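You operate a simulated robot arm through the tools that you are given. There is no shell and no other tool. Be economical: measure what you need, move in short steps, check, and stop when the job is done.

Carry out the task below with a simulated robot arm. There is one attempt and no reset: what you move stays moved.

TASK
Stand the flange from the top of the bench beside the brass nut. It goes on the side that lies toward x -0.7, y -0.7 (a direction in the base frame), with about 3 cm between them.
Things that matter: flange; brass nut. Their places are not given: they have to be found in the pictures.

It is judged by the outcome, as a careful person would: the job done as asked, and still so three seconds after it is handed in. It fails if anything else is knocked over, pushed out of place, dropped, spilled or broken.

THE ROBOT
A 7-joint arm with a two-finger parallel gripper, fixed in place. Base frame: the origin is at the foot of the arm, x ahead of it, y to its left, z up; the work surface is at about z = 0. Lengths are in m, angles in rad, forces in N, time in s.
With the tool pointing down near the work surface it reaches from about 0.22 to 0.58 m from the base axis. Its first joint turns from -1.152 to 1.152 rad. Payload 2.5 kg.
Tool frame: the origin (TCP) lies between the finger pads and is the grasp point; the fingertips stand 0.023 m ahead of it; z points along the fingers, y is the line along which they close. The gripper opens to 0.094 m. The fingers are 0.038 m wide and 0.01 m thick; the gripper's body (0.054 by 0.096 m) begins 0.039 m behind the TCP.
Orientation is that of the tool frame in the base frame, as [roll, pitch, yaw] about the fixed x, y, z axes, in that order (R = Rz(yaw) Ry(pitch) Rx(roll)). With the fingers straight down and closing along the base's y, the tool's x points along the base's -x, its y along +y and its z along -z.

THE INTERFACE
- The arm moves only by the tool send_rows. Its arguments are lists of equal length, an entry for each row: "claw": the opening, from 0 (shut) to 1 (fully open); "xyz": the shift along the tool's x, y, z in m, a list of three; "rotation": the turn, a rotation vector about the tool's x, y, z in rad, a list of three. In form: {"claw": [claw, ...], "xyz": [[dx, dy, dz], ...], "rotation": [[rx, ry, rz], ...]}. A call has 1 to 20 rows; each row shifts and turns the commanded pose from where the row before left it, along the tool's axes as they then stand. A row lasts 0.2 s, in which the tool goes at most 0.05 m and 0.15 rad; a call with a longer step from one row to the next is refused whole, and so is a gripper value outside its range. A pose out of reach is approached as far as the arm can. The call stops where the force on the tool passes 40 N (or 10 N more than at its start, if that is more) or the arm is blocked; 0.2 s more then pass. The fingers move at their own pace (about 0.108 m/s each) and stop on an object; they squeeze with about 30 N. The grip force told is the motor's: it shows also when the fingers shut on nothing. Time passes only in rows, and 0.2 s behind the last, so rows that do not move let the fingers close. It gives the time, the measured TCP pose, the force on the tool (base axes), the opening and the grip force at its end, in the units of the frame above (readings bear some noise).
- Cameras (640 x 400 px; columns grow to the right, rows downward): "scene" is fixed at [0.0825, -0.3906, 0.5489]; the picture's right is [0.99, -0.12, 0.00], its down [-0.07, -0.52, -0.85] and it looks along [0.11, 0.85, -0.52] (base axes); focal length 322 px, centre (320, 200). "wrist" rides on the gripper at [-0.039, 0, -0.044] in the tool frame; the picture's right is [0.00, -1.00, 0.00], its down [0.97, 0.00, -0.24] and it looks along [0.24, 0.00, 0.97] (tool axes); focal length 218 px, centre (320, 200).
- get_image(camera): a new picture of that camera. No time passes.
- pixel_to_xyz(camera, pixels): for up to 12 pixels [column, row] of the newest picture of that camera ("zoom" is the newest enlarged one), the place [x, y, z] in the base frame of the surface seen there, good to about 0.002 m. No time passes.
- close_up(camera, box): a new picture of the part [left, top, right, bottom] of that camera's present view, enlarged. No time passes.
- job_done(): hands the job in; it is judged then, once.

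Work in short steps. Measure before you move; look again where a grasp or a placing could have gone wrong, and mend it. You have 60 turns and 26 pictures in all, those below and enlarged ones among them. Open the gripper and draw the arm clear of the work before you hand the job in, unless the task says otherwise; then end with one line.

The tools are called after ">>>" as a command line: name --argument value ..., lists and objects as JSON in quotes. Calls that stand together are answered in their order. send_rows: Moves the arm, as the interface text tells. Its arguments: {"type":"object","properties":{"claw":{"type":"array"},"xyz":{"type":"array"},"rotation":{"type":"array"}},"required":["claw","xyz","rotation"]} The other tools are called the same way: get_image (camera) takes a picture; pixel_to_xyz (camera, pixels) gives the place of the surface under pixels of a picture; close_up (camera, box) takes an enlarged picture of a part of a camera's view; job_done () hands the job in.

At the start:

```text
t: 0.0
ee_pos: [0.2594, 0.2647, 0.2075]
tcp_rot: [-3.142, 0.0, -3.141]
ft_force: [-0.5, 0.5, -0.4]
grip_width: 0.0942
grip_force: 0.1
```

scene: 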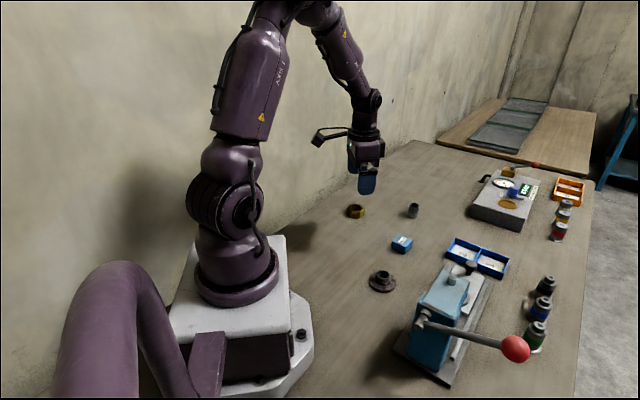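
wrist: 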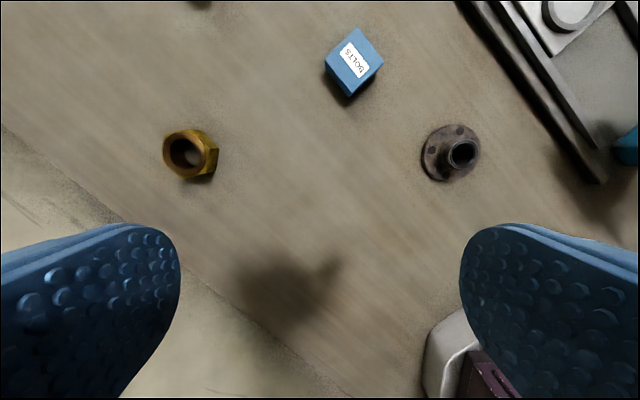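

The wrist picture shows the nut near (190,155) and the flange near (452,153). I'll measure both and enlarge the view.

>>> pixel_to_xyz --camera "wrist" --pixels '[[463, 152], [432, 158], [447, 180], [455, 127], [478, 152], [424, 155], [190, 130], [185, 175], [168, 150], [215, 160], [352, 62], [300, 200]]'

>>> close_up --camera "scene" --box '[320, 180, 480, 310]'

>>> close_up --camera "wrist" --box '[400, 100, 500, 200]'

```text
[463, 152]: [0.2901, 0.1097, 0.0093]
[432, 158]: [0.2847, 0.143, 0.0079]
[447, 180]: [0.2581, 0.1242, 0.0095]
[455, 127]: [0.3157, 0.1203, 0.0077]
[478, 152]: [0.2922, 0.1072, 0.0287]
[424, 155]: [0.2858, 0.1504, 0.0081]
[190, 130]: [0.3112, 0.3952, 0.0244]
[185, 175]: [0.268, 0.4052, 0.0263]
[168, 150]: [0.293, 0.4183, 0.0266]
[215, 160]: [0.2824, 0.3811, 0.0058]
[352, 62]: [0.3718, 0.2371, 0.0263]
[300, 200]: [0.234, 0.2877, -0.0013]
```

```text
3.08 times, centred on (400, 245) of scene
```

zoom: 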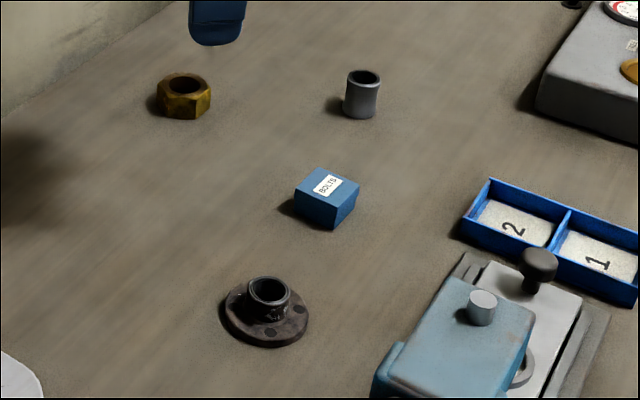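

```text
4.00 times, centred on (450, 150) of wrist
```

zoom: 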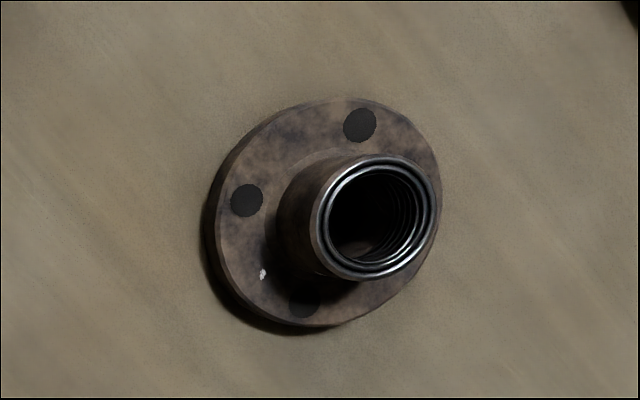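

Now measuring flange hub rim, in the zoom of the wrist, plus bench edge and nut outlines.

>>> pixel_to_xyz --camera "zoom" --pixels '[[318, 220], [433, 210], [378, 157], [368, 275], [345, 100], [438, 170], [212, 220], [320, 325], [260, 300], [400, 120]]'

>>> pixel_to_xyz --camera "wrist" --pixels '[[247, 212], [230, 250], [200, 275], [190, 300], [100, 240], [50, 200], [300, 350], [350, 380], [30, 230]]'

>>> close_up --camera "wrist" --box '[140, 105, 240, 205]'

```text
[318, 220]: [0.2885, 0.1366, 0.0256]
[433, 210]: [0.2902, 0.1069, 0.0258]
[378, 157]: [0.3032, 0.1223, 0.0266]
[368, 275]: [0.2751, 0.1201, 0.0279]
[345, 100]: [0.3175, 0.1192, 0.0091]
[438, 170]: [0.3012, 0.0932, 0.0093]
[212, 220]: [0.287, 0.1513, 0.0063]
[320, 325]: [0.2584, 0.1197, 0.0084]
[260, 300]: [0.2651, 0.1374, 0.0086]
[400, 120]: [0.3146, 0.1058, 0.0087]
```

```text
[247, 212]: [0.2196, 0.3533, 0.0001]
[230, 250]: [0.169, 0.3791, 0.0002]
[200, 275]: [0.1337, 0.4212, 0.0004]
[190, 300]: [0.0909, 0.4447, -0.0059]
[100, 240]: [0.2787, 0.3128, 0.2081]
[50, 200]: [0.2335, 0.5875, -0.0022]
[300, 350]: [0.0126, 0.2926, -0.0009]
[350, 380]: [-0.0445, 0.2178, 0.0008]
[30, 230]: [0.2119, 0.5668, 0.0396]
```

```text
4.00 times, centred on (190, 155) of wrist
```

zoom: 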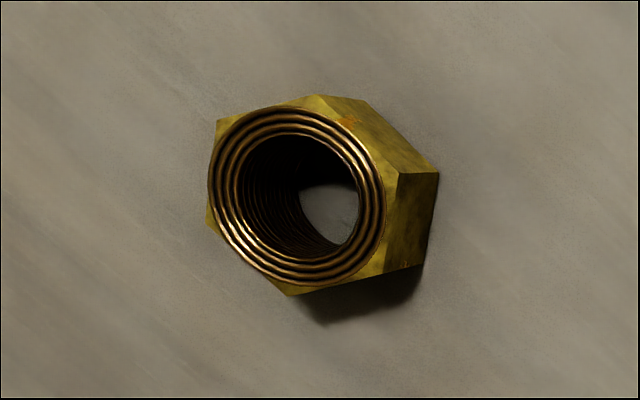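

>>> pixel_to_xyz --camera "zoom" --pixels '[[216, 125], [210, 220], [290, 292], [384, 270], [398, 176], [312, 99], [438, 174], [424, 262], [214, 190], [378, 190], [295, 112], [300, 280]]'

```text
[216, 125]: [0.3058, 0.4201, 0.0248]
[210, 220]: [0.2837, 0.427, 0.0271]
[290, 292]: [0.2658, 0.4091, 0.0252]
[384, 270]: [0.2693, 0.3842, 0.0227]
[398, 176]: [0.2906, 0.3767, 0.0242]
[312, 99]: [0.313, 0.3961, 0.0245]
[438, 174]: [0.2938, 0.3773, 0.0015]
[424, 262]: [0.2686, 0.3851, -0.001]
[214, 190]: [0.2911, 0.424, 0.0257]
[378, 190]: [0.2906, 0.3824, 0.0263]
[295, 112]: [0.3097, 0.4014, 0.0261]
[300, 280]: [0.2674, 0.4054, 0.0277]
```

Flange: centre (0.288, 0.122), disc radius 0.029, hub radius 0.0145, hub top z 0.027, disc top z 0.0085. Nut: centre (0.289, 0.402) with a corner of radius about 0.0255 facing (-0.7,-0.7), so the flange target is (0.229, 0.342). Moving above the flange.

>>> send_rows --claw '[0.65, 0.65, 0.65, 0.65, 0.65, 0.65, 0.65, 0.65]' --xyz '[[-0.00715, -0.03575, 0], [-0.00715, -0.03575, 0], [-0.00715, -0.03575, 0], [-0.00715, -0.03575, 0], [0, 0, 0.04], [0, 0, 0.04], [0, 0, 0.0375], [0, 0, 0]]' --rotation '[[0, 0, 0], [0, 0, 0], [0, 0, 0], [0, 0, 0], [0, 0, 0], [0, 0, 0], [0, 0, 0], [0, 0, 0]]'

>>> get_image --camera "wrist"

```text
t: 1.8
ee_pos: [0.2883, 0.1228, 0.0904]
tcp_rot: [3.141, 0.0, 3.14]
ft_force: [-0.9, 0.6, -0.5]
grip_width: 0.0612
grip_force: 0.2
```

```text
20 pictures are left
```

wrist: 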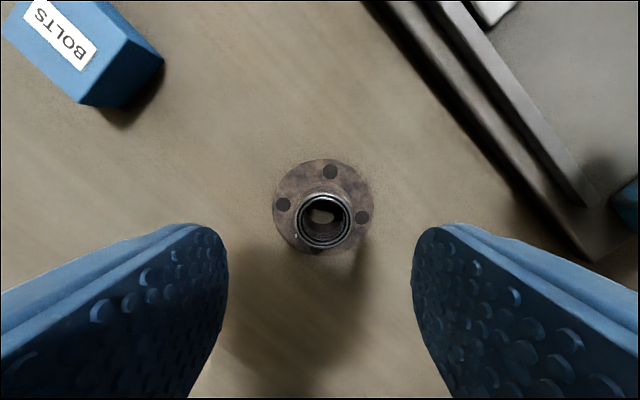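

The flange sits at (323,205), between the fingers. Checking the hub rim before descending.

>>> pixel_to_xyz --camera "wrist" --pixels '[[298, 218], [348, 218], [323, 194], [323, 245], [275, 210], [371, 205]]'

```text
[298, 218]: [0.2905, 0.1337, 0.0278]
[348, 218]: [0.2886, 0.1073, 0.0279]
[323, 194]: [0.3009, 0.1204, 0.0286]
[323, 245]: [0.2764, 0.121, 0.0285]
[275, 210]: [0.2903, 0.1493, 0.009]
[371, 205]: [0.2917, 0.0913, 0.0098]
```

The hub centre is (0.289, 0.1208), with its top at 0.028 and the disc top at 0.009. I shift 2 mm in -y, descend to TCP z = 0.0345 (tips at 0.0115) and close.

>>> send_rows --claw '[0.65, 0.65, 0.65, 0.65, 0.3, 0, 0, 0]' --xyz '[[-0.0007, -0.002, 0.02], [0, 0, 0.02], [0, 0, 0.016], [0, 0, 0], [0, 0, 0], [0, 0, 0], [0, 0, 0], [0, 0, 0]]' --rotation '[[0, 0, 0], [0, 0, 0], [0, 0, 0], [0, 0, 0], [0, 0, 0], [0, 0, 0], [0, 0, 0], [0, 0, 0]]'

>>> close_up --camera "scene" --box '[320, 210, 440, 310]'

```text
t: 3.6
ee_pos: [0.289, 0.12, 0.0341]
tcp_rot: [3.141, 0.0, -3.14]
ft_force: [-0.4, -0.3, 0.4]
grip_width: 0.0305
grip_force: 30.1
```

```text
4.00 times, centred on (380, 260) of scene
```

zoom: 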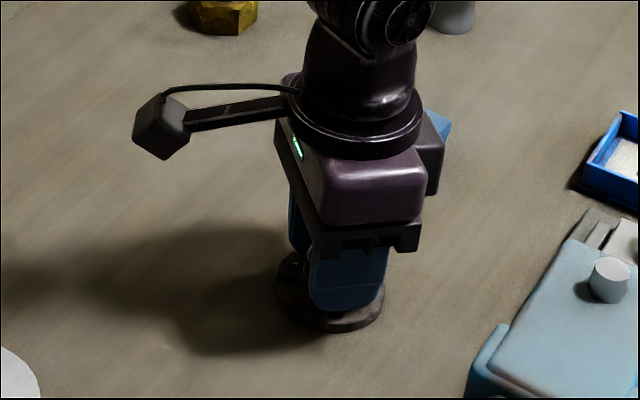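

Gripped at 0.0305 m. Lifting 6 cm and carrying to above (0.229, 0.342).

>>> send_rows --claw '[0, 0, 0, 0, 0, 0, 0, 0, 0, 0, 0]' --xyz '[[0, 0, -0.015], [0, 0, -0.02], [0, 0, -0.025], [0.01, 0.037, 0], [0.01, 0.037, 0], [0.01, 0.037, 0], [0.01, 0.037, 0], [0.01, 0.037, 0], [0.01, 0.037, 0], [0, 0, 0], [0, 0, 0]]' --rotation '[[0, 0, 0], [0, 0, 0], [0, 0, 0], [0, 0, 0], [0, 0, 0], [0, 0, 0], [0, 0, 0], [0, 0, 0], [0, 0, 0], [0, 0, 0], [0, 0, 0]]'

>>> get_image --camera "wrist"

>>> get_image --camera "scene"

```text
t: 6.0
ee_pos: [0.2282, 0.3438, 0.0956]
tcp_rot: [-3.141, 0.002, 3.141]
ft_force: [0.2, 0.1, 0.3]
grip_width: 0.0001
grip_force: 30.2
```

```text
18 pictures are left
```

wrist: 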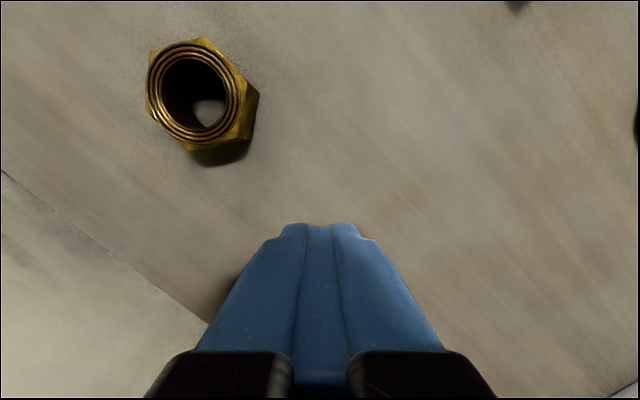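

```text
17 pictures are left
```

scene: 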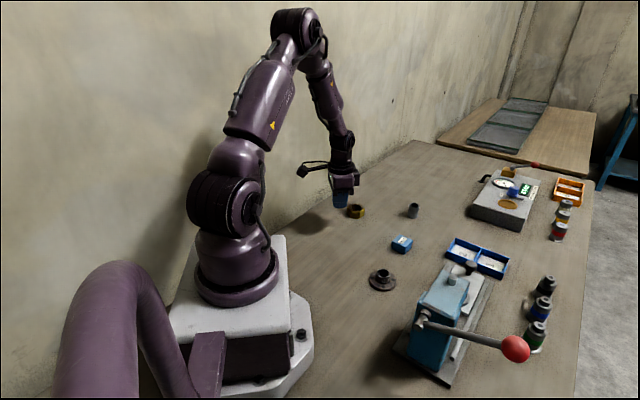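

The gripper is empty (width 0): the flange slipped out during the lift and stands near its old place at (381,281). Checking it closely before a deeper grip.

>>> send_rows --claw '[0.3, 0.5, 0.85, 0.85, 0.85, 0.85, 0.85, 0.85]' --xyz '[[-0.01, -0.037, 0], [-0.01, -0.037, 0], [-0.01, -0.037, 0], [-0.01, -0.037, 0], [-0.01, -0.037, 0], [-0.01, -0.037, 0], [0, 0, 0], [0, 0, 0]]' --rotation '[[0, 0, 0], [0, 0, 0], [0, 0, 0], [0, 0, 0], [0, 0, 0], [0, 0, 0], [0, 0, 0], [0, 0, 0]]'

>>> close_up --camera "wrist" --box '[240, 125, 400, 275]'

>>> close_up --camera "scene" --box '[350, 255, 410, 305]'

```text
t: 7.8
ee_pos: [0.2878, 0.1182, 0.0931]
tcp_rot: [-3.141, 0.0, 3.142]
ft_force: [-0.6, 0.4, 1.2]
grip_width: 0.08
grip_force: 0.1
```

```text
2.67 times, centred on (320, 200) of wrist
```

zoom: 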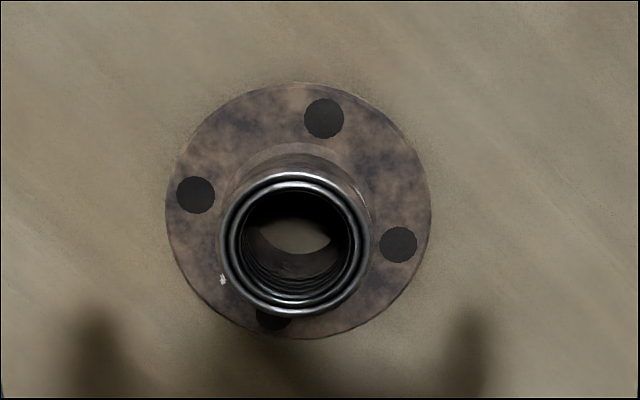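

```text
8.00 times, centred on (380, 280) of scene
```

zoom: 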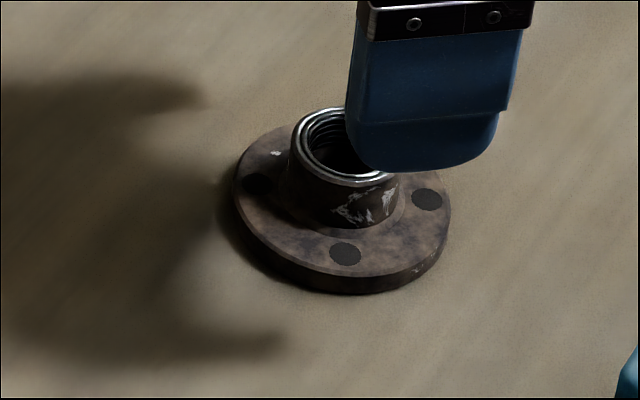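

The hub flares out at its foot, which explains the slip. I'll grip the straight-sided disc rim instead, so I measure it first.

>>> close_up --camera "wrist" --box '[240, 125, 400, 275]'

>>> pixel_to_xyz --camera "zoom" --pixels '[[170, 210], [428, 210], [298, 87], [298, 334], [185, 145], [415, 150], [222, 245], [370, 245], [296, 175], [296, 312]]'

```text
2.67 times, centred on (320, 200) of wrist
```

zoom: 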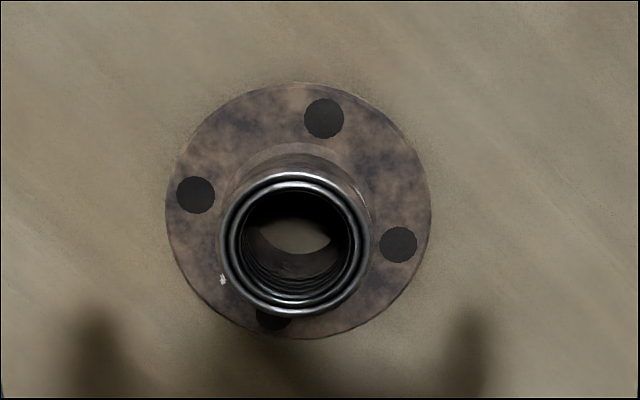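

```text
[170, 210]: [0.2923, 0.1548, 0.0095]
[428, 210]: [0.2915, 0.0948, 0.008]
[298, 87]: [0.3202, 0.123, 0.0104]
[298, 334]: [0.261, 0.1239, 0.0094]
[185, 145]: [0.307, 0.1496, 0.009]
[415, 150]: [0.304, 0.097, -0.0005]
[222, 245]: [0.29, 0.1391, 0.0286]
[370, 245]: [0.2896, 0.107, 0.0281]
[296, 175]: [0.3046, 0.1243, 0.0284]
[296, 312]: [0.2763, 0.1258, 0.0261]
```

Disc centre is (0.2905, 0.124) and its diameter is 0.060. I align, lower to TCP z = 0.0255 (tips just above the bench), close, and lift slowly by a small amount.

>>> send_rows --claw '[0.95, 0.95, 0.95, 0.95, 0.95, 0.6, 0.3, 0.3, 0.3, 0.3]' --xyz '[[-0.0025, 0.0058, 0], [0, 0, 0.03], [0, 0, 0.025], [0, 0, 0.0125], [0, 0, 0], [0, 0, 0], [0, 0, 0], [0, 0, 0], [0, 0, 0], [0, 0, 0]]' --rotation '[[0, 0, 0], [0, 0, 0], [0, 0, 0], [0, 0, 0], [0, 0, 0], [0, 0, 0], [0, 0, 0], [0, 0, 0], [0, 0, 0], [0, 0, 0]]'

```text
t: 10.0
ee_pos: [0.2917, 0.1261, 0.0262]
tcp_rot: [-3.141, 0.001, 3.141]
ft_force: [0.3, -0.5, -0.2]
grip_width: 0.0615
grip_force: 30.4
```

Holding the rim at 0.0615. Lifting slowly by 3 cm and checking.

>>> send_rows --claw '[0.3, 0.3, 0.3, 0.3, 0.3, 0.3, 0.3, 0.3]' --xyz '[[0, 0, -0.002], [0, 0, -0.004], [0, 0, -0.005], [0, 0, -0.006], [0, 0, -0.006], [0, 0, -0.005], [0, 0, -0.002], [0, 0, 0]]' --rotation '[[0, 0, 0], [0, 0, 0], [0, 0, 0], [0, 0, 0], [0, 0, 0], [0, 0, 0], [0, 0, 0], [0, 0, 0]]'

>>> close_up --camera "scene" --box '[340, 225, 430, 300]'

```text
t: 11.8
ee_pos: [0.2915, 0.1258, 0.0578]
tcp_rot: [3.141, 0.0, -3.141]
ft_force: [-0.1, 0.9, -2.7]
grip_width: 0.0615
grip_force: 30.4
```

```text
5.33 times, centred on (385, 262) of scene
```

zoom: 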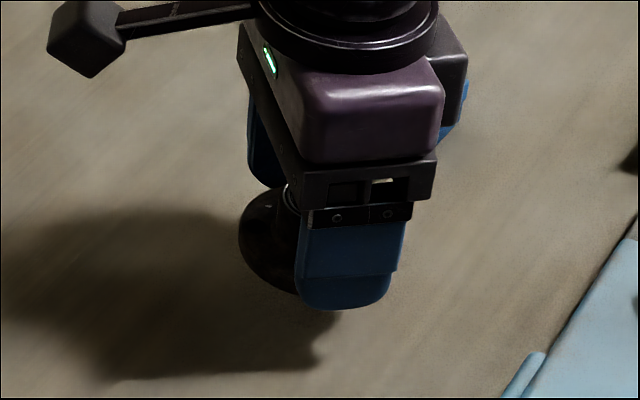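

The flange is off the bench (2.7 N load) but may have tilted about the grip line. Looking from the wrist.

>>> get_image --camera "wrist"

>>> pixel_to_xyz --camera "wrist" --pixels '[[320, 160], [320, 190], [320, 210], [320, 240], [320, 270], [320, 290], [290, 200], [350, 200]]'

```text
12 pictures are left
```

wrist: 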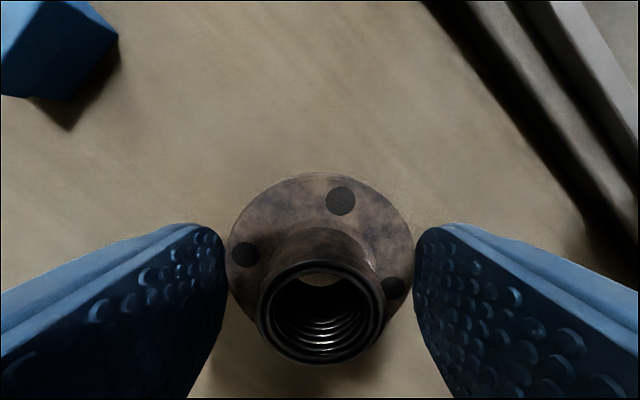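

```text
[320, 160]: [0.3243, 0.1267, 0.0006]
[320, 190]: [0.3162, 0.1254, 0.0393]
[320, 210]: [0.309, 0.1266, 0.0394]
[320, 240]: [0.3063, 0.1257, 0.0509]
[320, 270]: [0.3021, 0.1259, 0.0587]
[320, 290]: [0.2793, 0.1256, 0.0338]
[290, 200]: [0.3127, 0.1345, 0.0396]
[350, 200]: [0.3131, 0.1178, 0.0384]
```

The disc top is at z 0.039 throughout, so the flange is held level. Carrying it to TCP (0.2295, 0.3415).

>>> send_rows --claw '[0.3, 0.3, 0.3, 0.3, 0.3, 0.3, 0.3, 0.3, 0.3, 0.3, 0.3, 0.3, 0.3, 0.3]' --xyz '[[0.003, 0.0097, 0], [0.005, 0.018, 0], [0.006, 0.022, 0], [0.006, 0.022, 0], [0.006, 0.022, 0], [0.006, 0.022, 0], [0.006, 0.022, 0], [0.006, 0.022, 0], [0.006, 0.02, 0], [0.005, 0.016, 0], [0.004, 0.012, 0], [0.003, 0.008, 0], [0, 0, 0], [0, 0, 0]]' --rotation '[[0, 0, 0], [0, 0, 0], [0, 0, 0], [0, 0, 0], [0, 0, 0], [0, 0, 0], [0, 0, 0], [0, 0, 0], [0, 0, 0], [0, 0, 0], [0, 0, 0], [0, 0, 0], [0, 0, 0], [0, 0, 0]]'

>>> get_image --camera "wrist"

```text
t: 14.8
ee_pos: [0.2303, 0.343, 0.0578]
tcp_rot: [-3.141, 0.0, -3.141]
ft_force: [0.5, -0.1, -2.6]
grip_width: 0.0613
grip_force: 30.2
```

```text
11 pictures are left
```

wrist: 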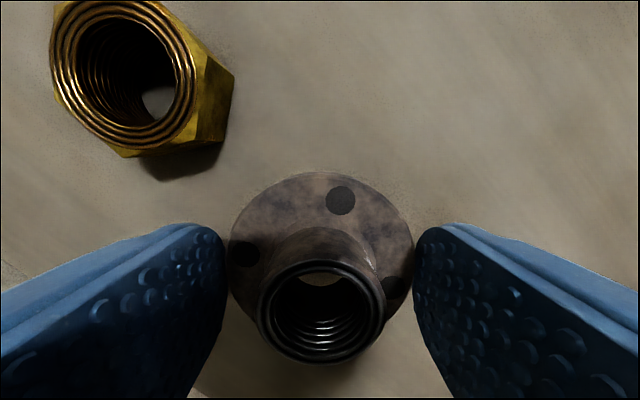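

Still held and level. Re-measuring the nut from here before lowering.

>>> pixel_to_xyz --camera "wrist" --pixels '[[125, 155], [198, 142], [225, 130], [206, 58], [233, 75], [58, 95], [55, 5], [320, 176], [320, 200]]'

```text
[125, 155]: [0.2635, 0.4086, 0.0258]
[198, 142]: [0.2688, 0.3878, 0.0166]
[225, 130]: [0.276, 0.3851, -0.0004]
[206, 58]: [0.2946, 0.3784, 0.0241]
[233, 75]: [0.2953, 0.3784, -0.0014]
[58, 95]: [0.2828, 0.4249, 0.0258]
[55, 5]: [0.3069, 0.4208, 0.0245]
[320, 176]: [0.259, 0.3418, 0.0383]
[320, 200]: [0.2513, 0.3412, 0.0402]
```

The gap works out at 0.030 m with the direction right. Lowering the same 30 mm I lifted, then opening a little.

>>> send_rows --claw '[0.3, 0.3, 0.3, 0.3, 0.3, 0.3, 0.3, 0.3]' --xyz '[[0, 0, 0.005], [0, 0, 0.006], [0, 0, 0.006], [0, 0, 0.006], [0, 0, 0.004], [0, 0, 0.003], [0, 0, 0], [0, 0, 0]]' --rotation '[[0, 0, 0], [0, 0, 0], [0, 0, 0], [0, 0, 0], [0, 0, 0], [0, 0, 0], [0, 0, 0], [0, 0, 0]]'

```text
t: 16.6
ee_pos: [0.229, 0.3416, 0.0266]
tcp_rot: [-3.141, 0.0, 3.141]
ft_force: [-0.2, -0.7, -1.7]
grip_width: 0.0614
grip_force: 30.4
```

At z 0.0266 the load is dropping. I nudge down 1 mm, open to about 0.077, and rise.

>>> send_rows --claw '[0.3, 0.3, 0.7, 0.8, 0.82, 0.82, 0.82, 0.82, 0.82, 0.82, 0.82]' --xyz '[[0, 0, 0.001], [0, 0, 0], [0, 0, 0], [0, 0, 0], [0, 0, 0], [0, 0, -0.01], [0, 0, -0.03], [0, 0, -0.04], [0, 0, -0.04], [0, 0, -0.03], [0, 0, 0]]' --rotation '[[0, 0, 0], [0, 0, 0], [0, 0, 0], [0, 0, 0], [0, 0, 0], [0, 0, 0], [0, 0, 0], [0, 0, 0], [0, 0, 0], [0, 0, 0], [0, 0, 0]]'

>>> get_image --camera "wrist"

>>> get_image --camera "scene"

```text
t: 19.0
ee_pos: [0.2305, 0.3415, 0.1749]
tcp_rot: [3.141, 0.0, 3.141]
ft_force: [0.1, -0.2, 0.0]
grip_width: 0.0769
grip_force: 0.1
```

```text
10 pictures are left
```

wrist: 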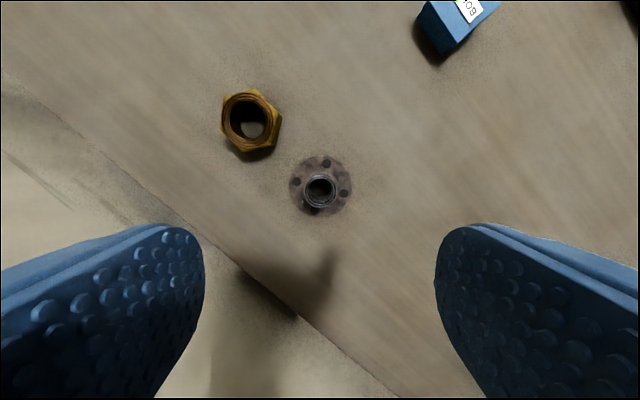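

```text
9 pictures are left
```

scene: 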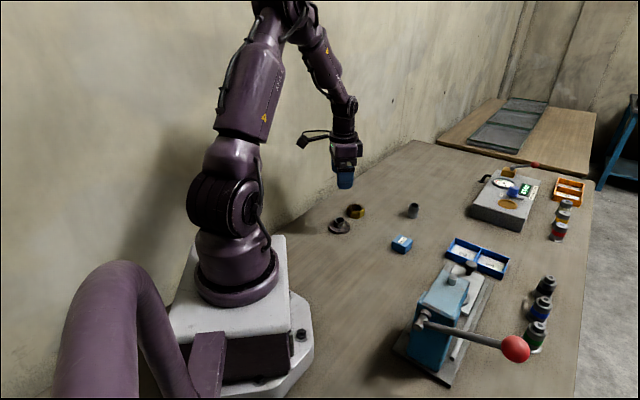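

The flange stands at (320,187) beside the nut at (250,121). Checking the final positions.

>>> close_up --camera "wrist" --box '[210, 75, 370, 225]'

>>> pixel_to_xyz --camera "wrist" --pixels '[[291, 188], [350, 182], [320, 158], [320, 214], [236, 149], [267, 147], [281, 120], [255, 90], [222, 97], [222, 127]]'

```text
2.67 times, centred on (290, 150) of wrist
```

zoom: 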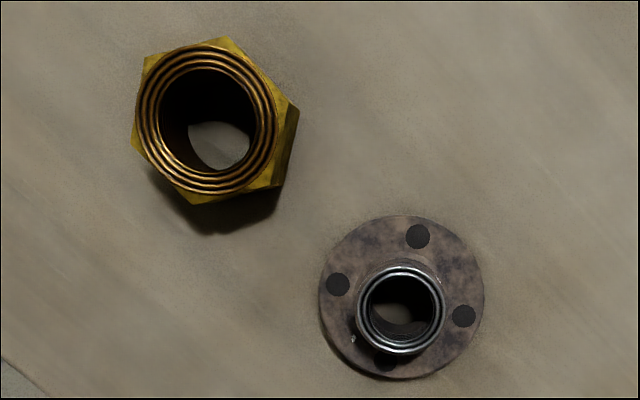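

```text
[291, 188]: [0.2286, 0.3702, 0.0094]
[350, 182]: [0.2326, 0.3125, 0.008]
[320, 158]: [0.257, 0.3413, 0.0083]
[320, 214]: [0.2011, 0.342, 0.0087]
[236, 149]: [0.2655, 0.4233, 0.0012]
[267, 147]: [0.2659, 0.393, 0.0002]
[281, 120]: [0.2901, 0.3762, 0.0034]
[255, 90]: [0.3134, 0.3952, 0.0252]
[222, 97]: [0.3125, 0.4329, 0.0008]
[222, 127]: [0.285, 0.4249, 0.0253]
```

The flange stands level at (0.229, 0.342), and the nut is undisturbed with its centre near (0.289, 0.401). That puts the offset toward (-0.7,-0.7) with a gap of about 3 cm. The arm is clear, so I hand in.

>>> job_done

```text
The job is handed in.
```

The flange now stands flat on the bench beside the brass nut, on its (-0.7, -0.7) side with a gap of about 3 cm; on the first lift it slipped from the gripper and stayed upright about where it was, so I gripped it again by the rim and moved it.
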